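You operate a simulated robot arm through the tools that you are given. There is no shell and no other tool. Be economical: measure what you need, move in short steps, check, and stop when the job is done.

The job below is to be done with a simulated robot arm. You get a single attempt, and the scene is never put back.

## Task
Run station four at 24 seconds, 3 breaths and 200 bar.
Fine: one cycle, no scorched pad; the other stations' selectors stay as they are. Start no other station.
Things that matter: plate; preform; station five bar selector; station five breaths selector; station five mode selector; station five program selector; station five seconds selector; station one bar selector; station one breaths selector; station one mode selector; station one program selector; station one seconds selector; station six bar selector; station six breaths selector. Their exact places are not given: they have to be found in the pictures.

The check looks at the end state, three seconds after you hand in, the way a careful person would. Anything else that was tipped, shoved, dropped, spilled or broken makes it a failure.

## Robot
A 7-joint arm with a fingered hand on a trunk, on a base that drives. Base frame: it is fixed to the floor where the robot stands at the start and does not move with it; the origin is under the middle of the robot, x ahead of it, y to its left, z up. Units: mm, rad, N and s.
Its first joint turns from -2.007 to 2.007 rad. Places, roughly: station five bar selector [1000, -500, 1300]; station five breaths selector [1000, -400, 1300]; station five mode selector [700, -800, 900]; station five program selector [1000, -600, 1300]; station five seconds selector [1000, -300, 1300]; station one bar selector [1000, 1700, 1300]; station one breaths selector [1000, 1800, 1300]; station one mode selector [700, 1400, 900]; station one program selector [1000, 1600, 1300]; station one seconds selector [1000, 1900, 1300]; station six bar selector [1000, -1100, 1300]; station six breaths selector [1000, -1000, 1300]; station six mode selector [700, -1400, 900]; station six program selector [1000, -1100, 1300]; station six seconds selector [1000, -900, 1300]; station three bar selector [1000, 600, 1300]. Payload 5 kg.
The tool frame sits at the grasp point between the pads (the TCP): z along the fingers, y along the line on which they close. The tips reach 32 mm beyond it. Largest opening 160 mm; the body of the gripper starts 89 mm behind the TCP. The gripper is a hand of 4 fingers: y runs from the thumb to the fingers, the wrist lies at [0, 0, -267] in the tool frame.
Orientation is that of the tool frame in the base frame, as [roll, pitch, yaw] about the fixed x, y, z axes, in that order (R = Rz(yaw) Ry(pitch) Rx(roll)). With the fingers straight down and closing along the base's y, the tool's x points along the base's -x, its y along +y and its z along -z.

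## Interface
- The arm moves only by the tool move_arm. Its argument "targets" is a list of rows, each a list of 6 numbers: the shift along the tool's x, y, z in mm, then the turn, a rotation vector about the tool's x, y, z in rad. In form: [[tx, ty, tz, ax, ay, az], ...]. A call has 1 to 20 rows; each row is the pose to reach, as a shift and turn from the pose commanded when the call began, along the tool's axes at that moment. A row lasts 0.2 s, in which the tool goes at most 50 mm and 0.15 rad; a call with a longer step from one row to the next is refused whole. Where a pose cannot be reached the arm comes as near as it can. A force on the tool above 40 N (or 10 N above the force at the start of the call, whichever is more), or a blocked arm, ends the call early, and 0.2 s more pass. In this call time passes only in rows, and 0.2 s behind the last. It gives the time, the measured TCP pose, the force on the tool (base axes), the opening and the grip force at its end, in the units of the frame above (readings bear some noise), with the torque about the TCP (base axes, N m) and any sound that the robot's microphone picked up.
- Cameras (640 x 400 px; columns grow to the right, rows downward): "scene" is now at [17.8, 185.4, 2003.4]; the picture's right is [-0.24, -0.97, 0.00], its down [-0.72, 0.18, -0.67] and it looks along [0.65, -0.16, -0.74] (base axes); focal length 284 px, centre (320, 200). "wrist" rides on the gripper at [80, -4, -114] in the tool frame; the picture's right is [0.05, 1.00, 0.00], its down [-0.82, 0.04, -0.58] and it looks along [-0.58, 0.03, 0.82] (tool axes); focal length 265 px, centre (320, 200).
- get_image(camera): a new picture of that camera. The clock stands still meanwhile.
- raise_lower(by): slides the trunk up (or, below 0, down) by that many mm; the arm and the scene camera ride with it, the base frame stays. It gives what a move gives, with no picture.
- base_move(legs): drives the robot by 1 to 6 legs, each [ahead, turn to the left] in mm and rad, along the robot's own axes; the way and the turn of a leg run together, so that a leg with both is an arc; at most 1500 mm and 3.142 rad a leg. The arm and the cameras ride along, it lands a little off, and it stops where it bumps. It gives what a move gives.
- finger_targets(finger1, finger2, finger3, thumb_bend): sets how far each is bent, from 0 (flat) to 1 (curled in); at 0.3 the hand is open as for a grip, at 0.7 the pads meet at the TCP. One left out holds its place. A second passes; each finger stops where it meets its share of the squeeze, and holds until it gets a number again. It is the only way to open and close the hand. It gives what a move gives, with no picture; readings hold the bend of each and the force on the fingers (four entries, about 0 where the hand has none), thumb and palm.
- aim_head(pan, tilt): turns the head with the scene camera to pan (to the left, within 2.705 rad either way) and tilt (down, from -0.506 to 1.204), counted from straight ahead of the robot. It gives what a move gives.
- pixel_to_xyz(camera, pixels): for up to 12 pixels [column, row] of the newest picture of that camera ("zoom" is the newest enlarged one), the place [x, y, z] in the base frame of the surface seen there, good to about 3 mm. The clock stands still meanwhile.
- inspect(camera, box): a new picture of the part [left, top, right, bottom] of that camera's present view, enlarged. The clock stands still meanwhile.
- job_done(): hands the job in; it is judged then, once.

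Go step by step. Measure first, check grasps and placings, and put right what went wrong. The budget is 80 turns and 60 pictures, counting those below and the enlarged ones. Unless the task says otherwise, let go and move clear before handing in, and close with one line.

The tools are called after ">>>" as name(argument=value, ...) on one line, values as JSON. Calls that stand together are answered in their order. move_arm: Moves the arm, as the interface text tells. Its arguments: {"type":"object","properties":{"targets":{"type":"array","items":{"type":"array","items":{"type":"number"}}}},"required":["targets"]} The other tools are called the same way: raise_lower (by) slides the trunk up or down; finger_targets (finger1, finger2, finger3, thumb_bend) moves the fingers one by one; base_move (legs) drives the base; aim_head (pan, tilt) turns the head that bears the scene camera; get_image (camera) takes a picture; pixel_to_xyz (camera, pixels) gives the place of the surface under pixels of a picture; inspect (camera, box) takes an enlarged picture of a part of a camera's view; job_done () hands the job in.

At the start:

```text
t: 0.0
tool_pos: [519.8, 264.0, 1537.4]
ee_rot: [-3.141, 0.0, -3.141]
contact_force: [0.2, -1.0, 0.2]
torque: [0.02, 0.02, 0.01]
grip_width: 160.1
grip_force: 0.2
shape: jaw
bend: [0.3, 0.3, 0.3, 0.3]
finger forces: [0.0, 0.1, 0.1, 0.1, 0.0, 0.1]
trunk travel left (down, up): [-850.0, 140.0]
robot x, y, heading: [1.7, -1.6, 0.003]
head pan, tilt: [-0.237, 0.84]
```

scene: 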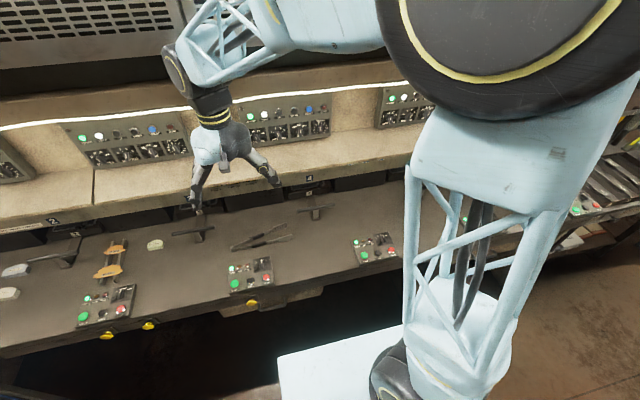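
wrist: 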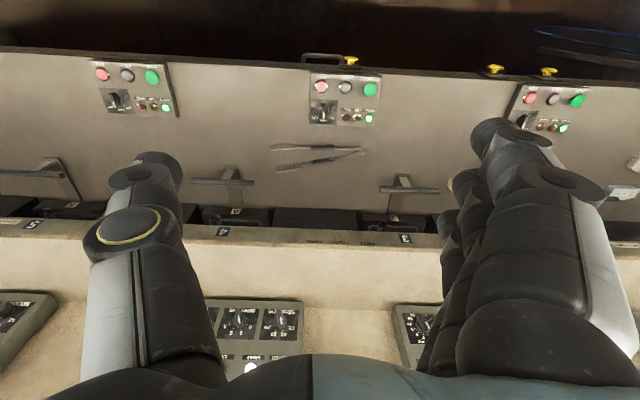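

The pictures show a row of press stations; "4" is at about (310,177) in the scene and (222,231) in the wrist view. I will enlarge these parts first.

>>> inspect(camera="scene", box=[220, 80, 440, 220])

>>> inspect(camera="scene", box=[200, 180, 420, 320])

>>> inspect(camera="wrist", box=[180, 50, 440, 260])

```text
2.86 times, centred on (330, 150) of scene
```

zoom: 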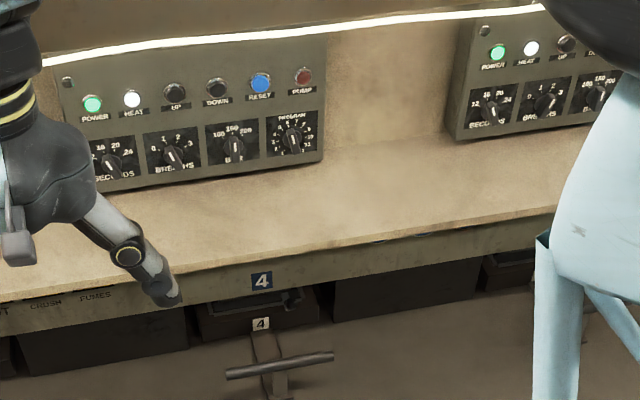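

```text
2.86 times, centred on (310, 250) of scene
```

zoom: 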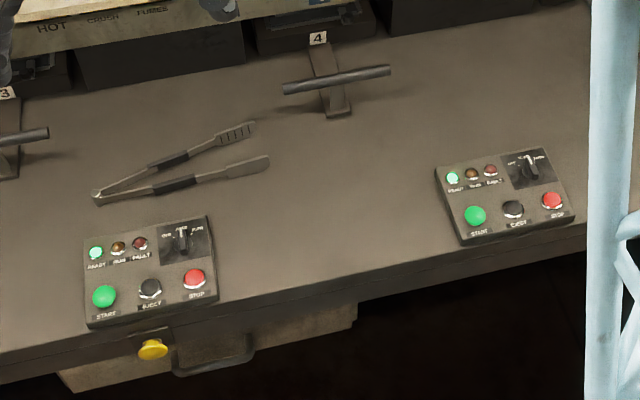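

```text
1.90 times, centred on (310, 155) of wrist
```

zoom: 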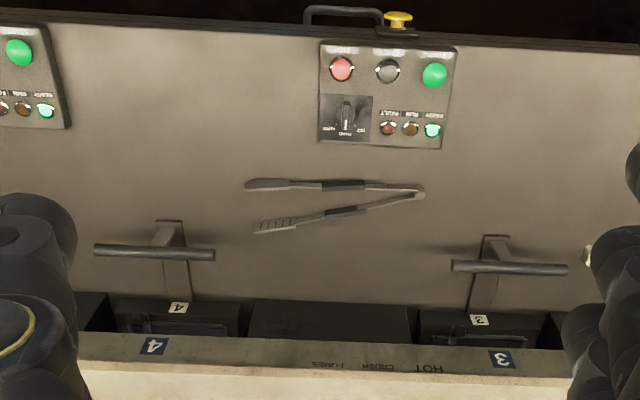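

The station four panel has seconds, breaths, bar and program knobs, and each small box has a mode selector with start, eject and stop. I'll measure some points and find which box belongs to station four.

>>> inspect(camera="scene", box=[335, 215, 415, 275])

>>> pixel_to_xyz(camera="zoom", pixels=[[320, 200]])

>>> get_image(camera="scene")

>>> pixel_to_xyz(camera="scene", pixels=[[310, 177], [315, 212], [252, 134], [280, 131], [301, 130], [321, 127], [249, 275], [375, 247], [107, 303], [53, 219], [110, 260], [155, 244]])

```text
6.67 times, centred on (375, 245) of scene
```

zoom: 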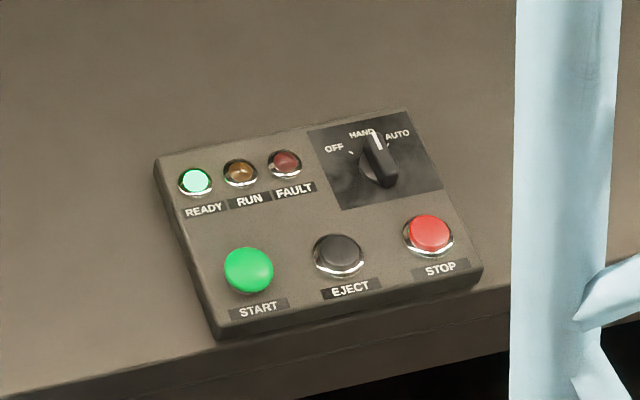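

```text
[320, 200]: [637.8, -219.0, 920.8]
```

```text
53 pictures are left
```

scene: 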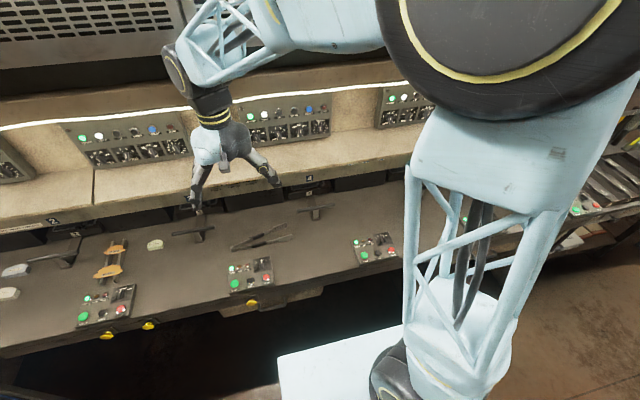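

```text
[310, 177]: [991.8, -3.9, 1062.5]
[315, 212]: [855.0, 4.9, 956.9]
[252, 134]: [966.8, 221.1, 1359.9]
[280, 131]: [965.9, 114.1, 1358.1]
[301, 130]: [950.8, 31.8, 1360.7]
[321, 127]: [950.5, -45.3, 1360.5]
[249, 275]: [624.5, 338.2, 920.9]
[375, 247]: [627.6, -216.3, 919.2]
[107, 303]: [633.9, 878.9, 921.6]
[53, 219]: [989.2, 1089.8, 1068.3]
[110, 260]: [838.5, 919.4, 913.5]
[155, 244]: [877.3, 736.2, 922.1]
```

Box four is the right one, at y≈-216, and panel four spans y 221 to -45 at z≈1360. Next I'll look around for notices, the plate and the preform.

>>> aim_head(pan=0.15, tilt=0.35)

>>> get_image(camera="scene")

>>> aim_head(pan=0.9, tilt=0.6)

>>> get_image(camera="scene")

>>> aim_head(pan=-0.9, tilt=0.6)

>>> get_image(camera="scene")

```text
t: 0.9
tool_pos: [518.5, 265.4, 1537.7]
ee_rot: [3.141, -0.001, -3.141]
contact_force: [0.0, 0.2, 0.1]
torque: [-0.04, 0.04, 0.0]
grip_width: 159.6
grip_force: 0.1
shape: jaw
bend: [0.3, 0.3, 0.3, 0.3]
finger forces: [0.1, 0.0, 0.1, 0.0, 0.0, 0.0]
trunk travel left (down, up): [-850.0, 140.0]
robot x, y, heading: [-0.7, 1.1, 0.005]
head pan, tilt: [0.15, 0.351]
```

```text
52 pictures are left
```

scene: 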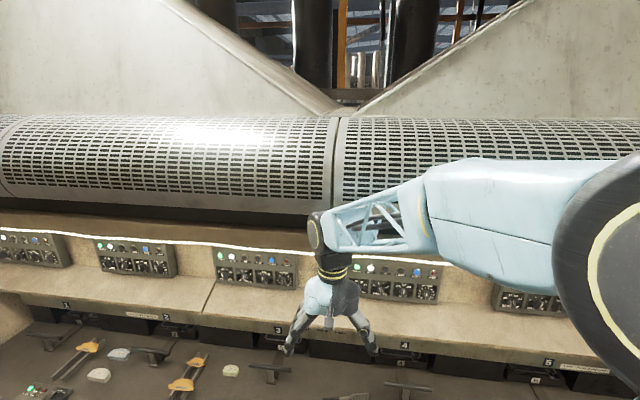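

```text
t: 2.0
tool_pos: [519.5, 265.8, 1539.1]
ee_rot: [-3.14, -0.002, -3.141]
contact_force: [-0.3, -0.8, 0.0]
torque: [-0.01, -0.03, 0.01]
grip_width: 159.7
grip_force: 0.1
shape: jaw
bend: [0.3, 0.3, 0.3, 0.3]
finger forces: [0.0, 0.1, 0.0, 0.0, 0.0, 0.1]
trunk travel left (down, up): [-850.0, 140.0]
robot x, y, heading: [3.3, -3.0, -0.001]
head pan, tilt: [0.901, 0.6]
```

```text
51 pictures are left
```

scene: 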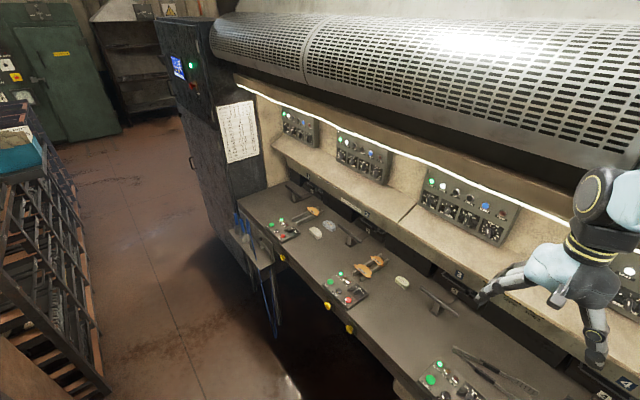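

```text
t: 3.8
tool_pos: [519.5, 265.5, 1539.0]
ee_rot: [-3.14, 0.001, -3.14]
contact_force: [0.6, -0.8, 0.3]
torque: [-0.02, -0.02, -0.04]
grip_width: 159.7
grip_force: 0.1
shape: jaw
bend: [0.3, 0.3, 0.3, 0.3]
finger forces: [0.1, 0.0, 0.1, 0.0, 0.0, 0.1]
trunk travel left (down, up): [-850.0, 140.0]
robot x, y, heading: [3.8, -0.5, 0.002]
head pan, tilt: [-0.901, 0.6]
```

```text
50 pictures are left
```

scene: 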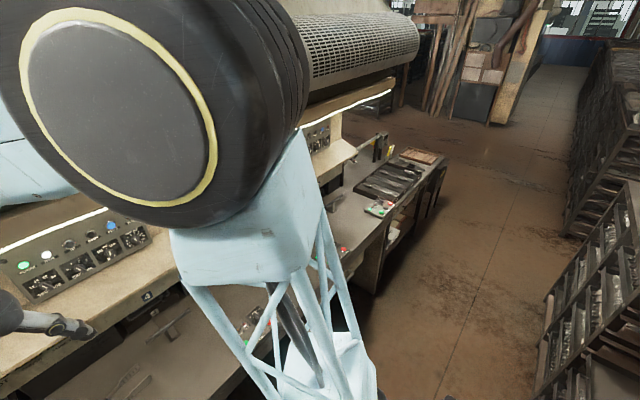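

A paper notice hangs on the cabinet at (238,130) of the left-hand view. I'll read it and the cabinet screen.

>>> aim_head(pan=1.15, tilt=0.35)

>>> get_image(camera="scene")

```text
t: 5.8
tool_pos: [519.9, 265.1, 1538.2]
ee_rot: [-3.141, -0.001, 3.141]
contact_force: [-0.1, -0.5, 0.6]
torque: [-0.02, -0.03, 0.04]
grip_width: 159.9
grip_force: 0.1
shape: jaw
bend: [0.3, 0.3, 0.3, 0.3]
finger forces: [0.1, 0.0, 0.0, 0.1, 0.0, 0.1]
trunk travel left (down, up): [-850.0, 140.0]
robot x, y, heading: [2.1, 1.2, -0.003]
head pan, tilt: [1.15, 0.351]
```

```text
49 pictures are left
```

scene: 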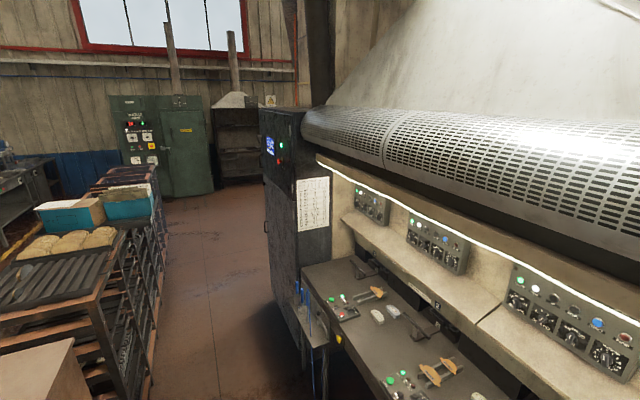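

>>> inspect(camera="scene", box=[288, 170, 338, 240])

>>> inspect(camera="scene", box=[255, 125, 300, 170])

```text
5.71 times, centred on (313, 205) of scene
```

zoom: 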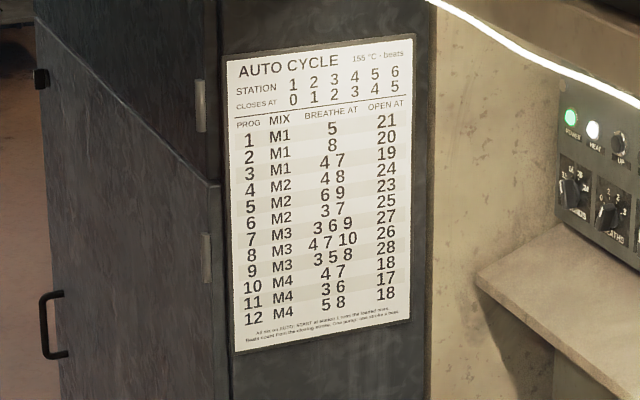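

```text
8.89 times, centred on (278, 148) of scene
```

zoom: 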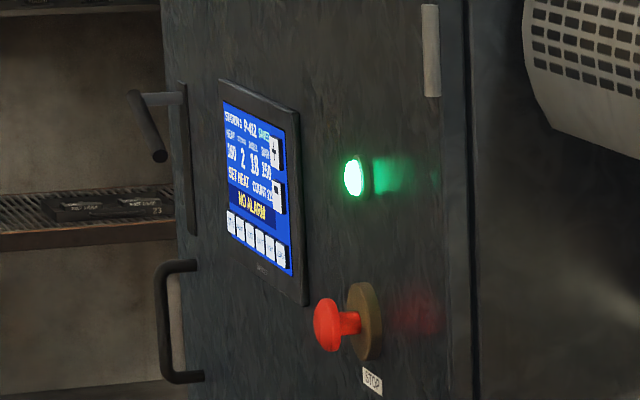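

The notice says AUTO cycles all six stations from station 1, so station four alone should run on HAND. Now I'll turn to panel four and measure it.

>>> aim_head(pan=-0.15, tilt=0.65)

>>> move_arm(targets=[[0, 50, 0, 0, -0.15, 0], [0, 100, 0, 0, -0.3, 0], [0, 150, 0, 0, -0.45, 0], [0, 200, 0, 0, -0.6, 0], [0, 200, 0, 0, -0.75, 0], [0, 200, 0, 0, -0.9, 0], [0, 200, 0, 0, -1.0, 0]])

>>> get_image(camera="scene")

```text
t: 7.3
tool_pos: [518.9, 265.5, 1539.3]
ee_rot: [3.141, 0.0, 3.141]
contact_force: [1.0, -0.4, 0.5]
torque: [0.01, 0.04, 0.02]
grip_width: 159.7
grip_force: 0.1
shape: jaw
bend: [0.3, 0.3, 0.3, 0.3]
finger forces: [0.0, 0.0, 0.0, 0.0, 0.0, 0.1]
trunk travel left (down, up): [-850.0, 140.0]
robot x, y, heading: [-0.5, -0.6, -0.003]
head pan, tilt: [-0.15, 0.649]
```

```text
t: 8.9
tool_pos: [517.8, 463.8, 1540.1]
ee_rot: [3.139, 1.001, 3.139]
contact_force: [-0.1, 0.6, -0.6]
torque: [-0.01, -0.01, 0.02]
grip_width: 160.1
grip_force: 0.1
shape: jaw
bend: [0.3, 0.3, 0.3, 0.3]
finger forces: [0.0, 0.0, 0.0, 0.0, 0.0, 0.0]
trunk travel left (down, up): [-850.0, 140.0]
robot x, y, heading: [-0.4, -1.4, 0.0]
head pan, tilt: [-0.15, 0.649]
```

```text
46 pictures are left
```

scene: 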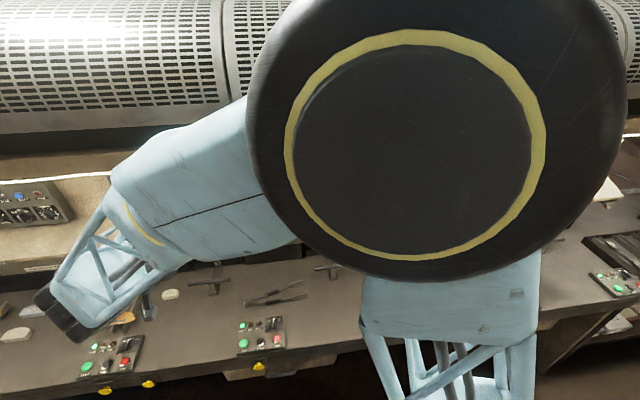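

The arm now blocks the view of panel four, so I'll shift the base about 250 mm to the right so that the panel lies left of the arm.

>>> base_move(legs=[[0, -1.5708], [270, 0], [0, 1.5708]])

>>> aim_head(pan=0.2, tilt=0.65)

>>> get_image(camera="scene")

>>> get_image(camera="wrist")

```text
t: 18.9
tool_pos: [532.3, 159.6, 1540.4]
ee_rot: [-3.141, 1.001, 3.087]
contact_force: [-0.7, 0.2, 0.7]
torque: [0.02, -0.02, 0.0]
grip_width: 159.9
grip_force: 0.1
shape: jaw
bend: [0.3, 0.3, 0.3, 0.3]
finger forces: [0.0, 0.1, 0.0, 0.1, 0.1, 0.0]
trunk travel left (down, up): [-850.0, 140.0]
robot x, y, heading: [-9.6, -275.2, -0.054]
head pan, tilt: [-0.15, 0.649]
```

```text
t: 19.7
tool_pos: [533.5, 159.6, 1540.3]
ee_rot: [3.141, 0.999, 3.085]
contact_force: [0.7, 0.0, 0.5]
torque: [0.02, 0.0, 0.04]
grip_width: 159.8
grip_force: 0.0
shape: jaw
bend: [0.3, 0.3, 0.3, 0.3]
finger forces: [0.1, 0.0, 0.0, 0.0, 0.0, 0.0]
trunk travel left (down, up): [-850.0, 140.0]
robot x, y, heading: [-9.8, -277.2, -0.058]
head pan, tilt: [0.201, 0.649]
```

```text
45 pictures are left
```

scene: 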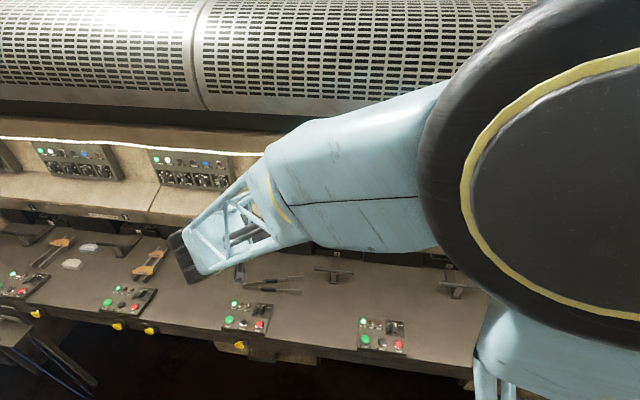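

```text
44 pictures are left
```

wrist: 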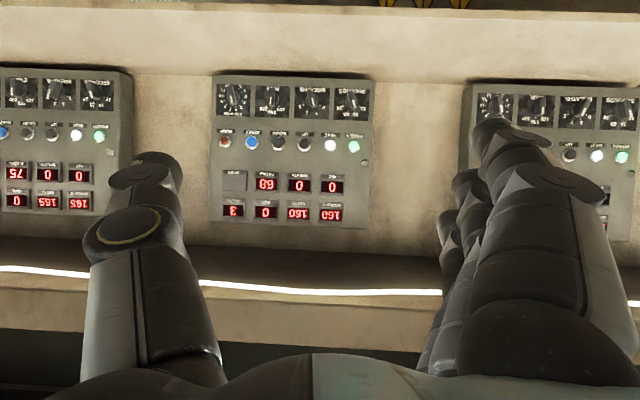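

The wrist view shows a panel upside down in the middle, (210-375, 75-250), with displays. I'll measure it and read it.

>>> pixel_to_xyz(camera="wrist", pixels=[[234, 100], [271, 100], [312, 100], [350, 103], [222, 110], [368, 110], [222, 215], [365, 215], [290, 180]])

>>> inspect(camera="wrist", box=[205, 65, 381, 175])

>>> inspect(camera="wrist", box=[205, 150, 381, 260])

```text
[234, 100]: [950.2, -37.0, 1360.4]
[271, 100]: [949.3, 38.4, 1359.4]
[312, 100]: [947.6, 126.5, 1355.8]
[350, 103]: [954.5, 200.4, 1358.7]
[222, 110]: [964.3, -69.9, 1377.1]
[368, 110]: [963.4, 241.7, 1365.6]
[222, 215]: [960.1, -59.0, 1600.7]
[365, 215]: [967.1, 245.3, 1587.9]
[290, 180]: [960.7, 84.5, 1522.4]
```

```text
3.64 times, centred on (293, 120) of wrist
```

zoom: 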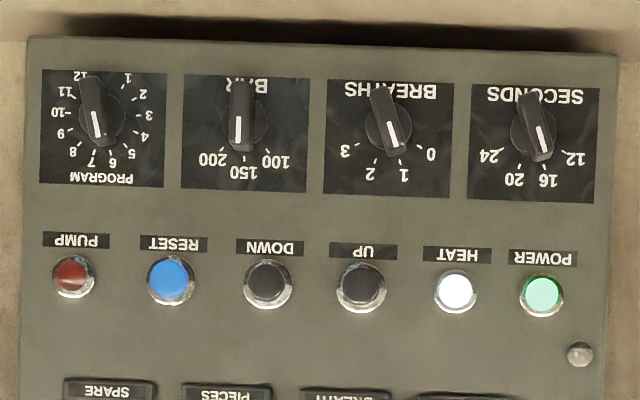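

```text
3.64 times, centred on (293, 205) of wrist
```

zoom: 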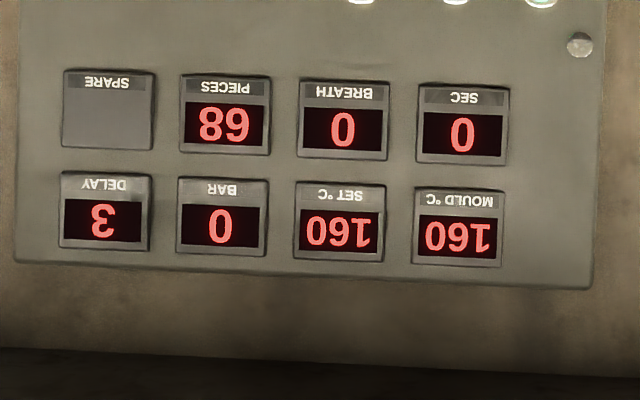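

Panel four is a vertical plane at x≈963. SECONDS is at 16 (y≈200), BREATHS at 1 (y≈126), BAR at 150 (y≈38), and all must turn clockwise to 24, 3 and 200. I'll lower the trunk, level the hand and partly close the fingers for the knobs.

>>> raise_lower(by=-180)

>>> move_arm(targets=[[0, 0, 0, 0, -0.15, 0], [0, 0, 0, 0, -0.3, 0], [0, 0, 0, 0, -0.45, 0], [0, 0, 0, 0, -0.57, 0]])

>>> move_arm(targets=[[0, 0, 0, -0.055, 0, 0]])

>>> finger_targets(finger1=0.58, finger2=0.58, finger3=0.58, thumb_bend=0.58)

>>> get_image(camera="wrist")

>>> get_image(camera="scene")

```text
t: 21.7
tool_pos: [534.4, 159.2, 1361.4]
ee_rot: [3.14, 1.001, 3.086]
contact_force: [-0.7, -0.3, 0.2]
torque: [0.0, -0.02, 0.02]
grip_width: 159.8
grip_force: 0.1
shape: jaw
bend: [0.3, 0.3, 0.3, 0.3]
finger forces: [0.0, 0.1, 0.0, 0.0, 0.0, 0.1]
trunk travel left (down, up): [-670.0, 320.0]
robot x, y, heading: [-6.4, -275.7, -0.052]
head pan, tilt: [0.201, 0.649]
```

```text
t: 22.7
tool_pos: [534.7, 158.7, 1359.7]
ee_rot: [-0.085, 1.57, -0.141]
contact_force: [-0.5, -0.1, -0.3]
torque: [0.01, 0.03, -0.05]
grip_width: 159.9
grip_force: 0.0
shape: jaw
bend: [0.3, 0.3, 0.3, 0.3]
finger forces: [0.1, 0.0, 0.0, 0.1, 0.0, 0.0]
trunk travel left (down, up): [-670.0, 320.0]
robot x, y, heading: [-9.4, -278.4, -0.055]
head pan, tilt: [0.201, 0.649]
```

```text
t: 23.1
tool_pos: [534.4, 159.3, 1358.7]
ee_rot: [-2.821, 1.57, -2.825]
contact_force: [0.1, 1.1, 0.0]
torque: [-0.03, 0.0, 0.03]
grip_width: 160.0
grip_force: 0.1
shape: jaw
bend: [0.3, 0.3, 0.3, 0.3]
finger forces: [0.0, 0.0, 0.0, 0.0, 0.1, 0.0]
trunk travel left (down, up): [-670.0, 320.0]
robot x, y, heading: [-8.1, -276.8, -0.055]
head pan, tilt: [0.201, 0.649]
```

```text
t: 24.1
tool_pos: [534.2, 158.8, 1359.0]
ee_rot: [0.326, 1.57, 0.327]
contact_force: [0.3, 0.5, 0.0]
torque: [0.02, 0.01, -0.02]
grip_width: 65.1
grip_force: 0.1
shape: fingers
bend: [0.57, 0.57, 0.57, 0.57]
finger forces: [0.0, 0.0, 0.1, 0.0, 0.0, 0.0]
trunk travel left (down, up): [-670.0, 320.0]
robot x, y, heading: [-8.6, -275.6, -0.057]
head pan, tilt: [0.201, 0.649]
```

```text
41 pictures are left
```

wrist: 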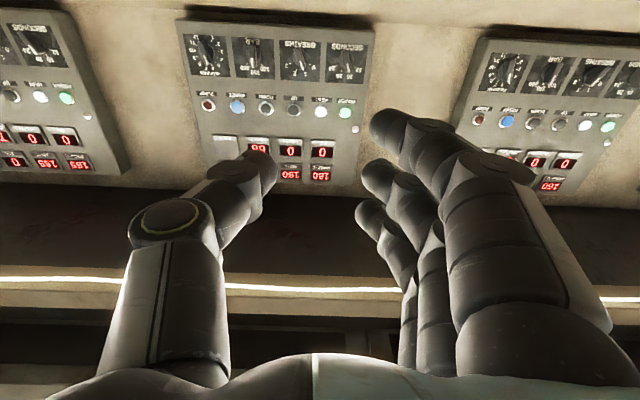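

```text
40 pictures are left
```

scene: 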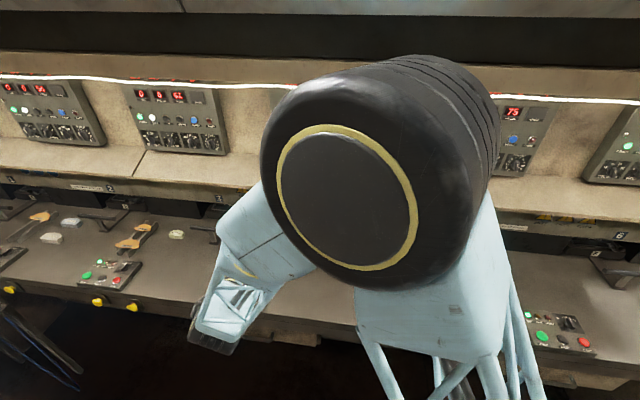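

The tool is now level and faces the panel, with an opening of 65 mm. I'll narrow it and move in front of the BAR knob (y≈38, z≈1355), stopping 70 mm short.

>>> finger_targets(finger1=0.61, finger2=0.61, finger3=0.61, thumb_bend=0.61)

>>> move_arm(targets=[[1, -17, 45, 0, 0, 0], [2, -34, 90, 0, 0, 0], [3, -51, 135, 0, 0, 0], [4, -68, 180, 0, 0, 0], [4, -85, 225, 0, 0, 0], [4, -102, 270, 0, 0, 0], [4, -121, 310, 0, 0, 0]])

>>> get_image(camera="wrist")

>>> get_image(camera="scene")

```text
t: 25.1
tool_pos: [534.1, 159.2, 1359.7]
ee_rot: [-2.845, 1.571, -2.844]
contact_force: [-0.1, 1.0, -0.4]
torque: [-0.02, 0.0, 0.02]
grip_width: 50.5
grip_force: 0.0
shape: fingers
bend: [0.61, 0.61, 0.61, 0.61]
finger forces: [0.1, 0.1, 0.0, 0.0, 0.0, 0.0]
trunk travel left (down, up): [-670.0, 320.0]
robot x, y, heading: [-8.7, -274.3, -0.058]
head pan, tilt: [0.201, 0.649]
```

```text
t: 26.7
tool_pos: [846.0, 36.4, 1354.3]
ee_rot: [-2.936, 1.568, -2.935]
contact_force: [0.6, -0.5, -0.7]
torque: [0.0, -0.02, 0.03]
grip_width: 50.2
grip_force: 0.1
shape: fingers
bend: [0.61, 0.61, 0.61, 0.61]
finger forces: [0.0, 0.0, 0.1, 0.1, 0.1, 0.0]
trunk travel left (down, up): [-670.0, 320.0]
robot x, y, heading: [-8.4, -274.8, -0.057]
head pan, tilt: [0.201, 0.649]
```

```text
39 pictures are left
```

wrist: 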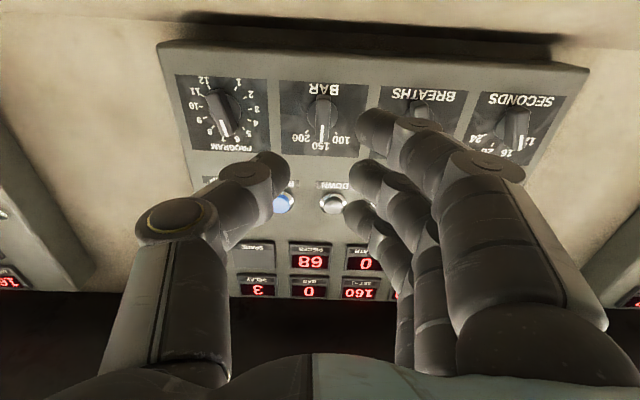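

```text
38 pictures are left
```

scene: 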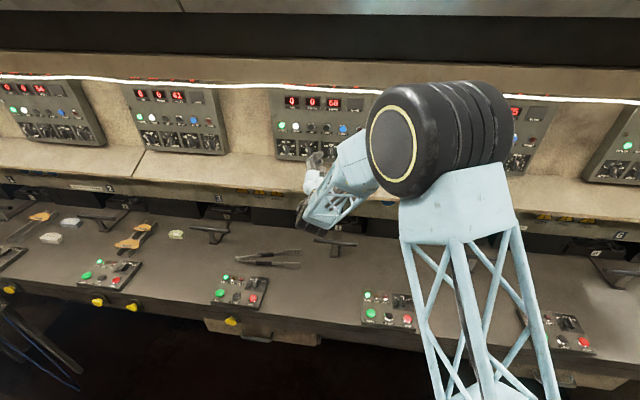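

The BAR knob is at (322,120) between the finger and the thumb. I'll measure the knob and panel surface more exactly.

>>> inspect(camera="wrist", box=[160, 60, 320, 160])

>>> inspect(camera="wrist", box=[270, 60, 430, 160])

>>> pixel_to_xyz(camera="wrist", pixels=[[322, 105], [322, 115], [322, 125], [322, 135], [285, 110], [350, 100], [282, 203], [333, 203], [268, 160], [373, 117]])

```text
4.00 times, centred on (240, 110) of wrist
```

zoom: 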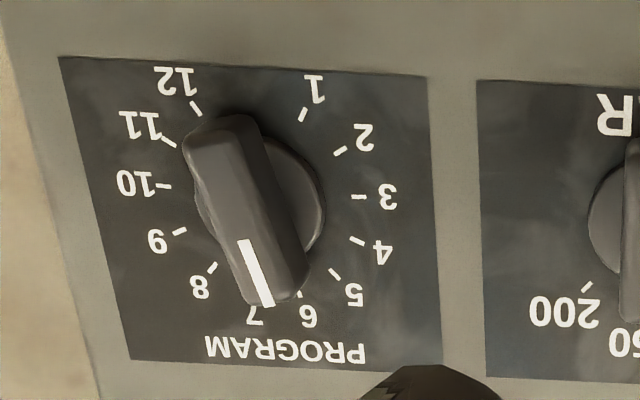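

```text
4.00 times, centred on (350, 110) of wrist
```

zoom: 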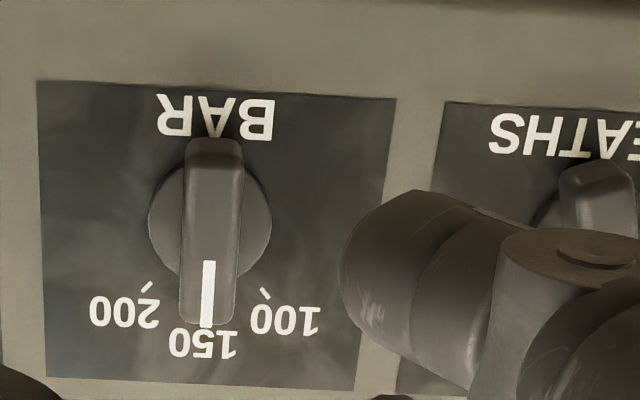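

```text
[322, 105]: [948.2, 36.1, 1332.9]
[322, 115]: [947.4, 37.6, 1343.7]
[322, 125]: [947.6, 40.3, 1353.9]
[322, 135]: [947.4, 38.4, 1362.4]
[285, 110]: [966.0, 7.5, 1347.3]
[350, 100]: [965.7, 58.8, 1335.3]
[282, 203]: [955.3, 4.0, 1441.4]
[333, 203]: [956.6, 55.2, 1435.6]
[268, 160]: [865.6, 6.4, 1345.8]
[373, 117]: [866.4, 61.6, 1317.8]
```

The BAR knob's centre is about (y 38, z 1346), its face at x 947 and the panel at 966. I'll advance so that the tips stop about 8 mm short of the panel, then close.

>>> move_arm(targets=[[8, 1.5, 25, 0, 0, 0], [8, 1.5, 50, 0, 0, 0], [8, 1.5, 68, 0, 0, 0], [8, 1.5, 78, 0, 0, 0]])

>>> get_image(camera="wrist")

```text
t: 27.7
tool_pos: [922.4, 39.5, 1348.3]
ee_rot: [-2.751, 1.569, -2.751]
contact_force: [-0.3, 0.0, 0.4]
torque: [-0.01, 0.01, -0.03]
grip_width: 50.4
grip_force: 0.1
shape: fingers
bend: [0.61, 0.61, 0.61, 0.61]
finger forces: [0.0, 0.0, 0.0, 0.0, 0.0, 0.0]
trunk travel left (down, up): [-670.0, 320.0]
robot x, y, heading: [-7.7, -275.6, -0.059]
head pan, tilt: [0.201, 0.649]
```

```text
35 pictures are left
```

wrist: 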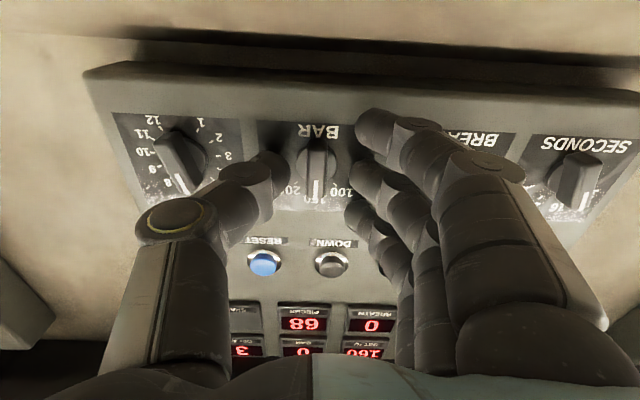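

Thumb and fingers straddle the BAR knob at (315,170), so I'll close gently.

>>> finger_targets(finger1=0.7, finger2=0.72, finger3=0.7, thumb_bend=0.72)

>>> get_image(camera="wrist")

```text
t: 28.7
tool_pos: [922.8, 39.6, 1348.8]
ee_rot: [3.019, 1.569, 3.018]
contact_force: [2.7, -3.7, 0.2]
torque: [0.01, 0.0, -0.11]
grip_width: 26.0
grip_force: 5.3
shape: fingers
bend: [0.7, 0.71, 0.7, 0.69]
finger forces: [0.1, 3.0, 0.1, 0.0, 6.5, 0.0]
trunk travel left (down, up): [-670.0, 320.0]
robot x, y, heading: [-8.2, -277.1, -0.055]
head pan, tilt: [0.201, 0.649]
```

```text
34 pictures are left
```

wrist: 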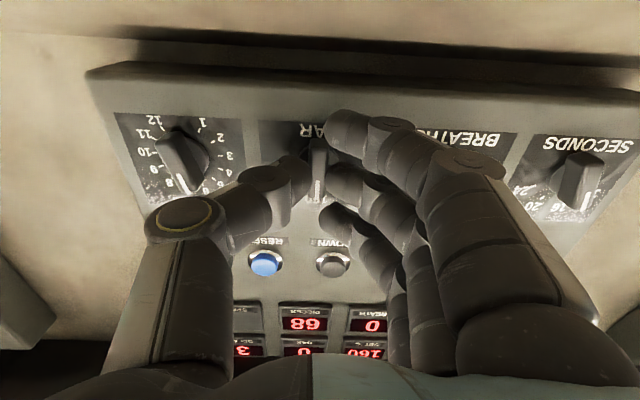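

Finger 2 and the thumb hold the knob (3 and 6.5 N). I'll tighten and turn clockwise by about 0.68 rad.

>>> finger_targets(finger1=0.75, finger2=0.78, finger3=0.75, thumb_bend=0.75)

>>> move_arm(targets=[[0, 0, 0, 0, 0, 0.14], [0, 0, 0, 0, 0, 0.28], [0, 0, 0, 0, 0, 0.42], [0, 0, 0, 0, 0, 0.56], [0, 0, 0, 0, 0, 0.68]])

>>> get_image(camera="wrist")

```text
t: 29.7
tool_pos: [922.0, 41.4, 1348.3]
ee_rot: [3.06, 1.569, 3.06]
contact_force: [-2.1, -3.4, -0.9]
torque: [0.01, 0.05, -0.07]
grip_width: 20.6
grip_force: 12.9
shape: fingers
bend: [0.75, 0.75, 0.75, 0.69]
finger forces: [0.1, 13.6, 0.1, 0.0, 11.9, 0.1]
trunk travel left (down, up): [-670.0, 320.0]
robot x, y, heading: [-9.0, -274.0, -0.056]
head pan, tilt: [0.201, 0.649]
```

```text
t: 30.9
tool_pos: [922.0, 38.7, 1347.2]
ee_rot: [1.572, 0.89, 1.571]
contact_force: [-3.1, -5.1, 4.0]
torque: [0.0, -0.14, -0.11]
grip_width: 18.8
grip_force: 10.1
shape: fingers
bend: [0.75, 0.75, 0.75, 0.71]
finger forces: [0.1, 11.2, 0.0, 0.0, 9.5, 0.0]
trunk travel left (down, up): [-670.0, 320.0]
robot x, y, heading: [-11.3, -276.3, -0.054]
head pan, tilt: [0.201, 0.649]
```

```text
33 pictures are left
```

wrist: 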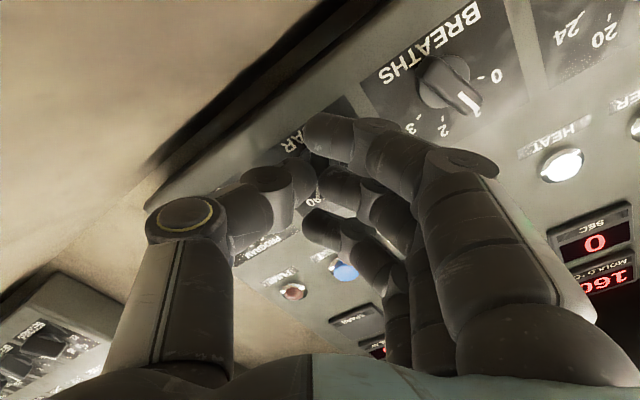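

The grip held through the turn. I'll release, back off and look at where the pointer stands.

>>> finger_targets(finger1=0.6, finger2=0.6, finger3=0.6, thumb_bend=0.6)

>>> move_arm(targets=[[0, 0, -30, 0, 0, 0], [0, 0, -70, 0, 0, 0]])

>>> move_arm(targets=[[0, 0, 0, 0, 0, -0.14], [0, 0, 0, 0, 0, -0.28], [0, 0, 0, 0, 0, -0.42], [0, 0, 0, 0, 0, -0.56], [0, 0, 0, 0, 0, -0.68]])

>>> inspect(camera="wrist", box=[240, 60, 480, 210])

```text
t: 31.9
tool_pos: [922.7, 40.1, 1347.6]
ee_rot: [1.573, 0.889, 1.573]
contact_force: [-0.4, 0.1, 0.4]
torque: [-0.01, 0.02, 0.0]
grip_width: 52.7
grip_force: 0.0
shape: fingers
bend: [0.6, 0.6, 0.6, 0.6]
finger forces: [0.0, 0.0, 0.0, 0.0, 0.0, 0.0]
trunk travel left (down, up): [-670.0, 320.0]
robot x, y, heading: [-8.4, -277.8, -0.053]
head pan, tilt: [0.201, 0.649]
```

```text
t: 32.5
tool_pos: [852.6, 39.5, 1347.2]
ee_rot: [1.57, 0.89, 1.571]
contact_force: [0.2, 1.2, 0.6]
torque: [0.03, -0.02, 0.01]
grip_width: 52.7
grip_force: 0.1
shape: fingers
bend: [0.6, 0.6, 0.6, 0.6]
finger forces: [0.1, 0.1, 0.0, 0.0, 0.1, 0.0]
trunk travel left (down, up): [-670.0, 320.0]
robot x, y, heading: [-11.7, -276.5, -0.055]
head pan, tilt: [0.201, 0.649]
```

```text
t: 33.7
tool_pos: [853.3, 39.5, 1348.8]
ee_rot: [-1.813, 1.568, -1.812]
contact_force: [-0.2, -1.2, 0.0]
torque: [-0.02, 0.0, -0.01]
grip_width: 52.7
grip_force: 0.0
shape: fingers
bend: [0.6, 0.6, 0.6, 0.6]
finger forces: [0.0, 0.0, 0.1, 0.1, 0.1, 0.0]
trunk travel left (down, up): [-670.0, 320.0]
robot x, y, heading: [-11.7, -278.6, -0.058]
head pan, tilt: [0.201, 0.649]
```

```text
2.67 times, centred on (360, 135) of wrist
```

zoom: 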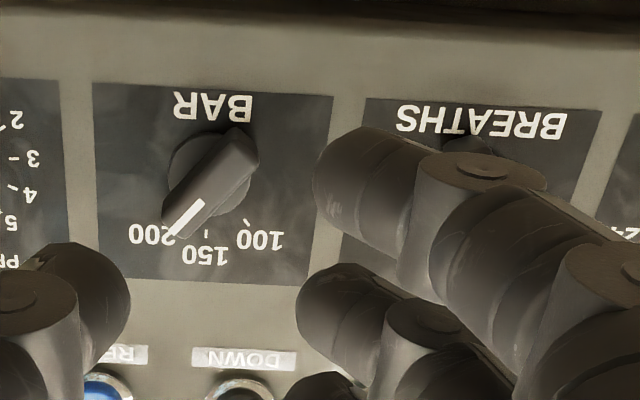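

BAR now points to 200. Next I'll move 80 mm to the left to the BREATHS knob and measure it.

>>> move_arm(targets=[[0, 40, 0, 0, 0, 0], [0, 80, 0, 0, 0, 0]])

>>> inspect(camera="wrist", box=[240, 60, 480, 210])

>>> pixel_to_xyz(camera="zoom", pixels=[[210, 180], [218, 150], [200, 165], [230, 190]])

```text
t: 34.3
tool_pos: [852.8, 119.6, 1348.2]
ee_rot: [-2.155, 1.57, -2.154]
contact_force: [0.1, 0.3, -0.3]
torque: [0.01, -0.02, 0.02]
grip_width: 52.8
grip_force: 0.1
shape: fingers
bend: [0.6, 0.6, 0.6, 0.6]
finger forces: [0.0, 0.1, 0.0, 0.0, 0.1, 0.1]
trunk travel left (down, up): [-670.0, 320.0]
robot x, y, heading: [-7.5, -273.5, -0.056]
head pan, tilt: [0.201, 0.649]
```

```text
2.67 times, centred on (360, 135) of wrist
```

zoom: 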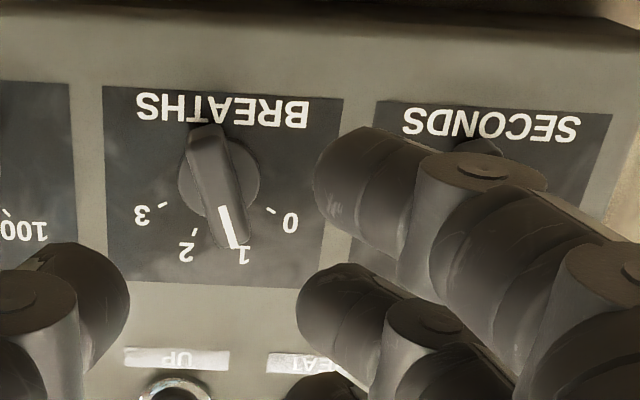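

```text
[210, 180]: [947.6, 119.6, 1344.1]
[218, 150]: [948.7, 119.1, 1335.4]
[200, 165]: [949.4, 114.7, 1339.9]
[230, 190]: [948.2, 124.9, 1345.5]
```

The BREATHS knob is centred near (y 119, z 1346) and its pointer leans about -20°, at 1. I'll align, advance and grip.

>>> move_arm(targets=[[2, 0, 0, 0, 0, -0.14], [2, 0, 0, 0, 0, -0.28], [2, 0, 0, 0, 0, -0.34], [2, 0, 30, 0, 0, -0.34], [2, 0, 55, 0, 0, -0.34], [2, 0, 71, 0, 0, -0.34]])

>>> finger_targets(finger1=0.7, finger2=0.72, finger3=0.7, thumb_bend=0.71)

>>> finger_targets(finger1=0.75, finger2=0.78, finger3=0.75, thumb_bend=0.75)

>>> get_image(camera="wrist")

```text
t: 35.7
tool_pos: [921.6, 119.5, 1345.0]
ee_rot: [-1.574, 1.231, -1.573]
contact_force: [-0.4, 0.8, 0.8]
torque: [0.02, -0.01, 0.0]
grip_width: 52.8
grip_force: 0.1
shape: fingers
bend: [0.6, 0.6, 0.6, 0.6]
finger forces: [0.1, 0.0, 0.0, 0.1, 0.0, 0.0]
trunk travel left (down, up): [-670.0, 320.0]
robot x, y, heading: [-10.3, -269.3, -0.062]
head pan, tilt: [0.201, 0.649]
```

```text
t: 36.7
tool_pos: [921.7, 120.1, 1346.2]
ee_rot: [-1.573, 1.231, -1.573]
contact_force: [-0.7, 1.2, 1.2]
torque: [0.01, -0.02, 0.05]
grip_width: 24.6
grip_force: 4.3
shape: fingers
bend: [0.7, 0.7, 0.7, 0.69]
finger forces: [0.0, 4.2, 0.1, 0.0, 3.7, 0.1]
trunk travel left (down, up): [-670.0, 320.0]
robot x, y, heading: [-8.1, -276.0, -0.06]
head pan, tilt: [0.201, 0.649]
```

```text
t: 37.7
tool_pos: [921.6, 120.5, 1345.7]
ee_rot: [-1.573, 1.232, -1.571]
contact_force: [-2.5, -0.3, 1.0]
torque: [0.01, -0.01, 0.0]
grip_width: 18.2
grip_force: 8.0
shape: fingers
bend: [0.75, 0.71, 0.75, 0.72]
finger forces: [0.0, 7.4, 0.0, 0.1, 7.7, 0.0]
trunk travel left (down, up): [-670.0, 320.0]
robot x, y, heading: [-8.2, -276.3, -0.061]
head pan, tilt: [0.201, 0.649]
```

```text
30 pictures are left
```

wrist: 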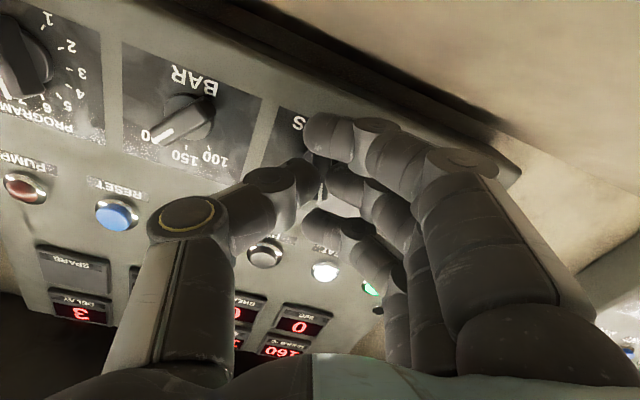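

The grip is good (about 7.5 N on each side). I'll turn clockwise by 1.37 rad, release, back off, level and look.

>>> move_arm(targets=[[0, 0, 0, 0, 0, 0.14], [0, 0, 0, 0, 0, 0.28], [0, 0, 0, 0, 0, 0.42], [0, 0, 0, 0, 0, 0.56], [0, 0, 0, 0, 0, 0.7], [0, 0, 0, 0, 0, 0.84], [0, 0, 0, 0, 0, 0.98], [0, 0, 0, 0, 0, 1.12], [0, 0, 0, 0, 0, 1.25], [0, 0, 0, 0, 0, 1.37]])

>>> finger_targets(finger1=0.6, finger2=0.6, finger3=0.6, thumb_bend=0.6)

>>> move_arm(targets=[[0, 0, -30, 0, 0, 0], [0, 0, -70, 0, 0, 0]])

>>> move_arm(targets=[[0, 0, 0, 0, 0, -0.14], [0, 0, 0, 0, 0, -0.28], [0, 0, 0, 0, 0, -0.42], [0, 0, 0, 0, 0, -0.56], [0, 0, 0, 0, 0, -0.7], [0, 0, 0, 0, 0, -0.84], [0, 0, 0, 0, 0, -0.98], [0, 0, 0, 0, 0, -1.03]])

>>> inspect(camera="wrist", box=[240, 60, 480, 210])

```text
t: 39.9
tool_pos: [919.1, 121.2, 1345.8]
ee_rot: [1.568, 0.539, 1.571]
contact_force: [-7.9, 6.8, 3.0]
torque: [-0.02, -0.1, 0.17]
grip_width: 15.8
grip_force: 8.0
shape: fingers
bend: [0.75, 0.71, 0.75, 0.75]
finger forces: [0.0, 9.6, 0.1, 0.0, 7.2, 0.0]
trunk travel left (down, up): [-670.0, 320.0]
robot x, y, heading: [-8.0, -278.4, -0.055]
head pan, tilt: [0.201, 0.649]
```

```text
t: 40.9
tool_pos: [922.5, 118.8, 1344.7]
ee_rot: [1.572, 0.54, 1.569]
contact_force: [-0.7, 0.9, 0.0]
torque: [0.0, 0.05, 0.0]
grip_width: 52.4
grip_force: 0.0
shape: fingers
bend: [0.6, 0.6, 0.6, 0.6]
finger forces: [0.0, 0.0, 0.1, 0.0, 0.0, 0.0]
trunk travel left (down, up): [-670.0, 320.0]
robot x, y, heading: [-10.3, -278.4, -0.055]
head pan, tilt: [0.201, 0.649]
```

```text
t: 41.5
tool_pos: [852.6, 120.4, 1342.8]
ee_rot: [1.568, 0.542, 1.57]
contact_force: [0.4, -0.3, -0.2]
torque: [-0.01, 0.0, 0.03]
grip_width: 52.9
grip_force: 0.0
shape: fingers
bend: [0.6, 0.6, 0.6, 0.6]
finger forces: [0.1, 0.0, 0.0, 0.0, 0.0, 0.0]
trunk travel left (down, up): [-670.0, 320.0]
robot x, y, heading: [-10.5, -275.9, -0.054]
head pan, tilt: [0.201, 0.649]
```

```text
t: 43.3
tool_pos: [853.3, 119.3, 1347.3]
ee_rot: [-1.977, 1.569, -1.976]
contact_force: [0.6, 0.8, 0.6]
torque: [-0.01, -0.01, 0.03]
grip_width: 52.7
grip_force: 0.0
shape: fingers
bend: [0.6, 0.6, 0.6, 0.6]
finger forces: [0.0, 0.0, 0.1, 0.0, 0.0, 0.0]
trunk travel left (down, up): [-670.0, 320.0]
robot x, y, heading: [-11.8, -276.9, -0.056]
head pan, tilt: [0.201, 0.649]
```

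```text
2.67 times, centred on (360, 135) of wrist
```

zoom: 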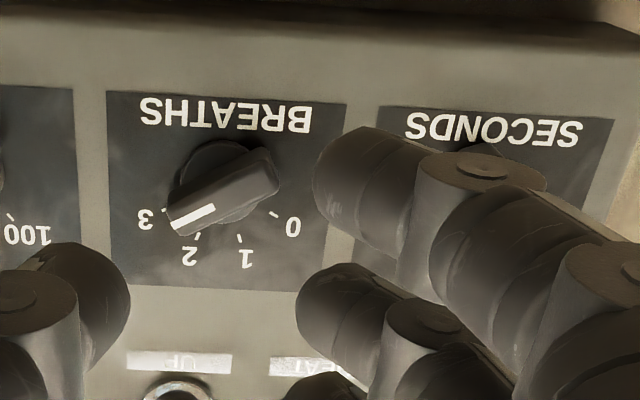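

BREATHS now points to 3. The same again for SECONDS, 81 mm to the left.

>>> move_arm(targets=[[0, 40, 0, 0, 0, 0], [0, 81, 0, 0, 0, 0]])

>>> inspect(camera="wrist", box=[240, 60, 480, 210])

>>> pixel_to_xyz(camera="zoom", pixels=[[215, 185], [218, 150], [200, 165], [230, 190]])

```text
t: 43.9
tool_pos: [852.9, 203.9, 1344.1]
ee_rot: [-2.328, 1.57, -2.329]
contact_force: [1.7, 0.0, -1.6]
torque: [0.04, 0.03, -0.06]
grip_width: 52.8
grip_force: 0.0
shape: fingers
bend: [0.6, 0.6, 0.6, 0.6]
finger forces: [0.0, 0.1, 0.0, 0.0, 0.0, 0.0]
trunk travel left (down, up): [-670.0, 320.0]
robot x, y, heading: [-7.1, -278.8, -0.054]
head pan, tilt: [0.201, 0.649]
```

```text
2.67 times, centred on (360, 135) of wrist
```

zoom: 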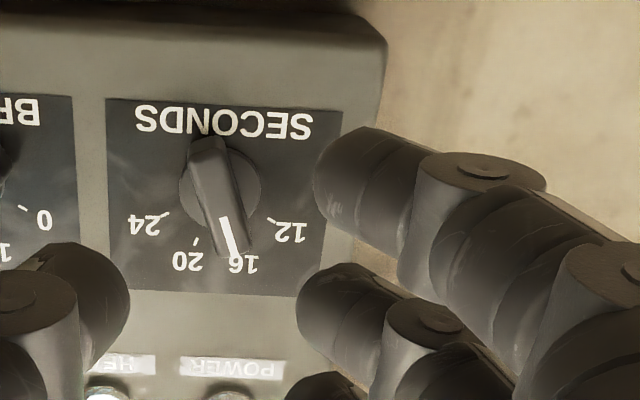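

```text
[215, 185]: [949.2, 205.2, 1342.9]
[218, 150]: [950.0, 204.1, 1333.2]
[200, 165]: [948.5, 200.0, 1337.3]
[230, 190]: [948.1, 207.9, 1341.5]
```

The SECONDS knob is centred at about (y 203, z 1345), straight ahead of the hand, with its pointer at 16. I'll align and grip.

>>> move_arm(targets=[[0, 0, 0, 0, 0, -0.14], [0, 0, 0, 0, 0, -0.28], [0, 0, 0, 0, 0, -0.34], [0, 0, 30, 0, 0, -0.34], [0, 0, 55, 0, 0, -0.34], [0, 0, 71, 0, 0, -0.34]])

>>> finger_targets(finger1=0.7, finger2=0.72, finger3=0.7, thumb_bend=0.71)

>>> finger_targets(finger1=0.75, finger2=0.78, finger3=0.75, thumb_bend=0.75)

```text
t: 45.3
tool_pos: [922.5, 200.8, 1344.9]
ee_rot: [-1.574, 1.23, -1.573]
contact_force: [0.2, -0.4, -0.5]
torque: [0.01, -0.02, 0.01]
grip_width: 52.8
grip_force: 0.1
shape: fingers
bend: [0.6, 0.6, 0.6, 0.6]
finger forces: [0.0, 0.0, 0.1, 0.0, 0.0, 0.0]
trunk travel left (down, up): [-670.0, 320.0]
robot x, y, heading: [-9.4, -276.0, -0.051]
head pan, tilt: [0.201, 0.649]
```

```text
t: 46.3
tool_pos: [922.6, 201.7, 1343.4]
ee_rot: [-1.574, 1.229, -1.573]
contact_force: [1.4, 5.4, 0.4]
torque: [-0.05, 0.0, 0.15]
grip_width: 24.1
grip_force: 5.1
shape: fingers
bend: [0.7, 0.69, 0.69, 0.7]
finger forces: [0.0, 5.6, 1.8, 0.0, 2.4, 0.0]
trunk travel left (down, up): [-670.0, 320.0]
robot x, y, heading: [-4.7, -277.0, -0.059]
head pan, tilt: [0.201, 0.649]
```

```text
t: 47.3
tool_pos: [923.5, 201.1, 1344.7]
ee_rot: [-1.573, 1.231, -1.573]
contact_force: [-1.8, 1.9, 0.4]
torque: [0.04, 0.0, 0.05]
grip_width: 17.1
grip_force: 8.2
shape: fingers
bend: [0.75, 0.69, 0.75, 0.72]
finger forces: [0.0, 8.6, 0.0, 0.0, 6.5, 0.1]
trunk travel left (down, up): [-670.0, 320.0]
robot x, y, heading: [-10.0, -274.4, -0.057]
head pan, tilt: [0.201, 0.649]
```

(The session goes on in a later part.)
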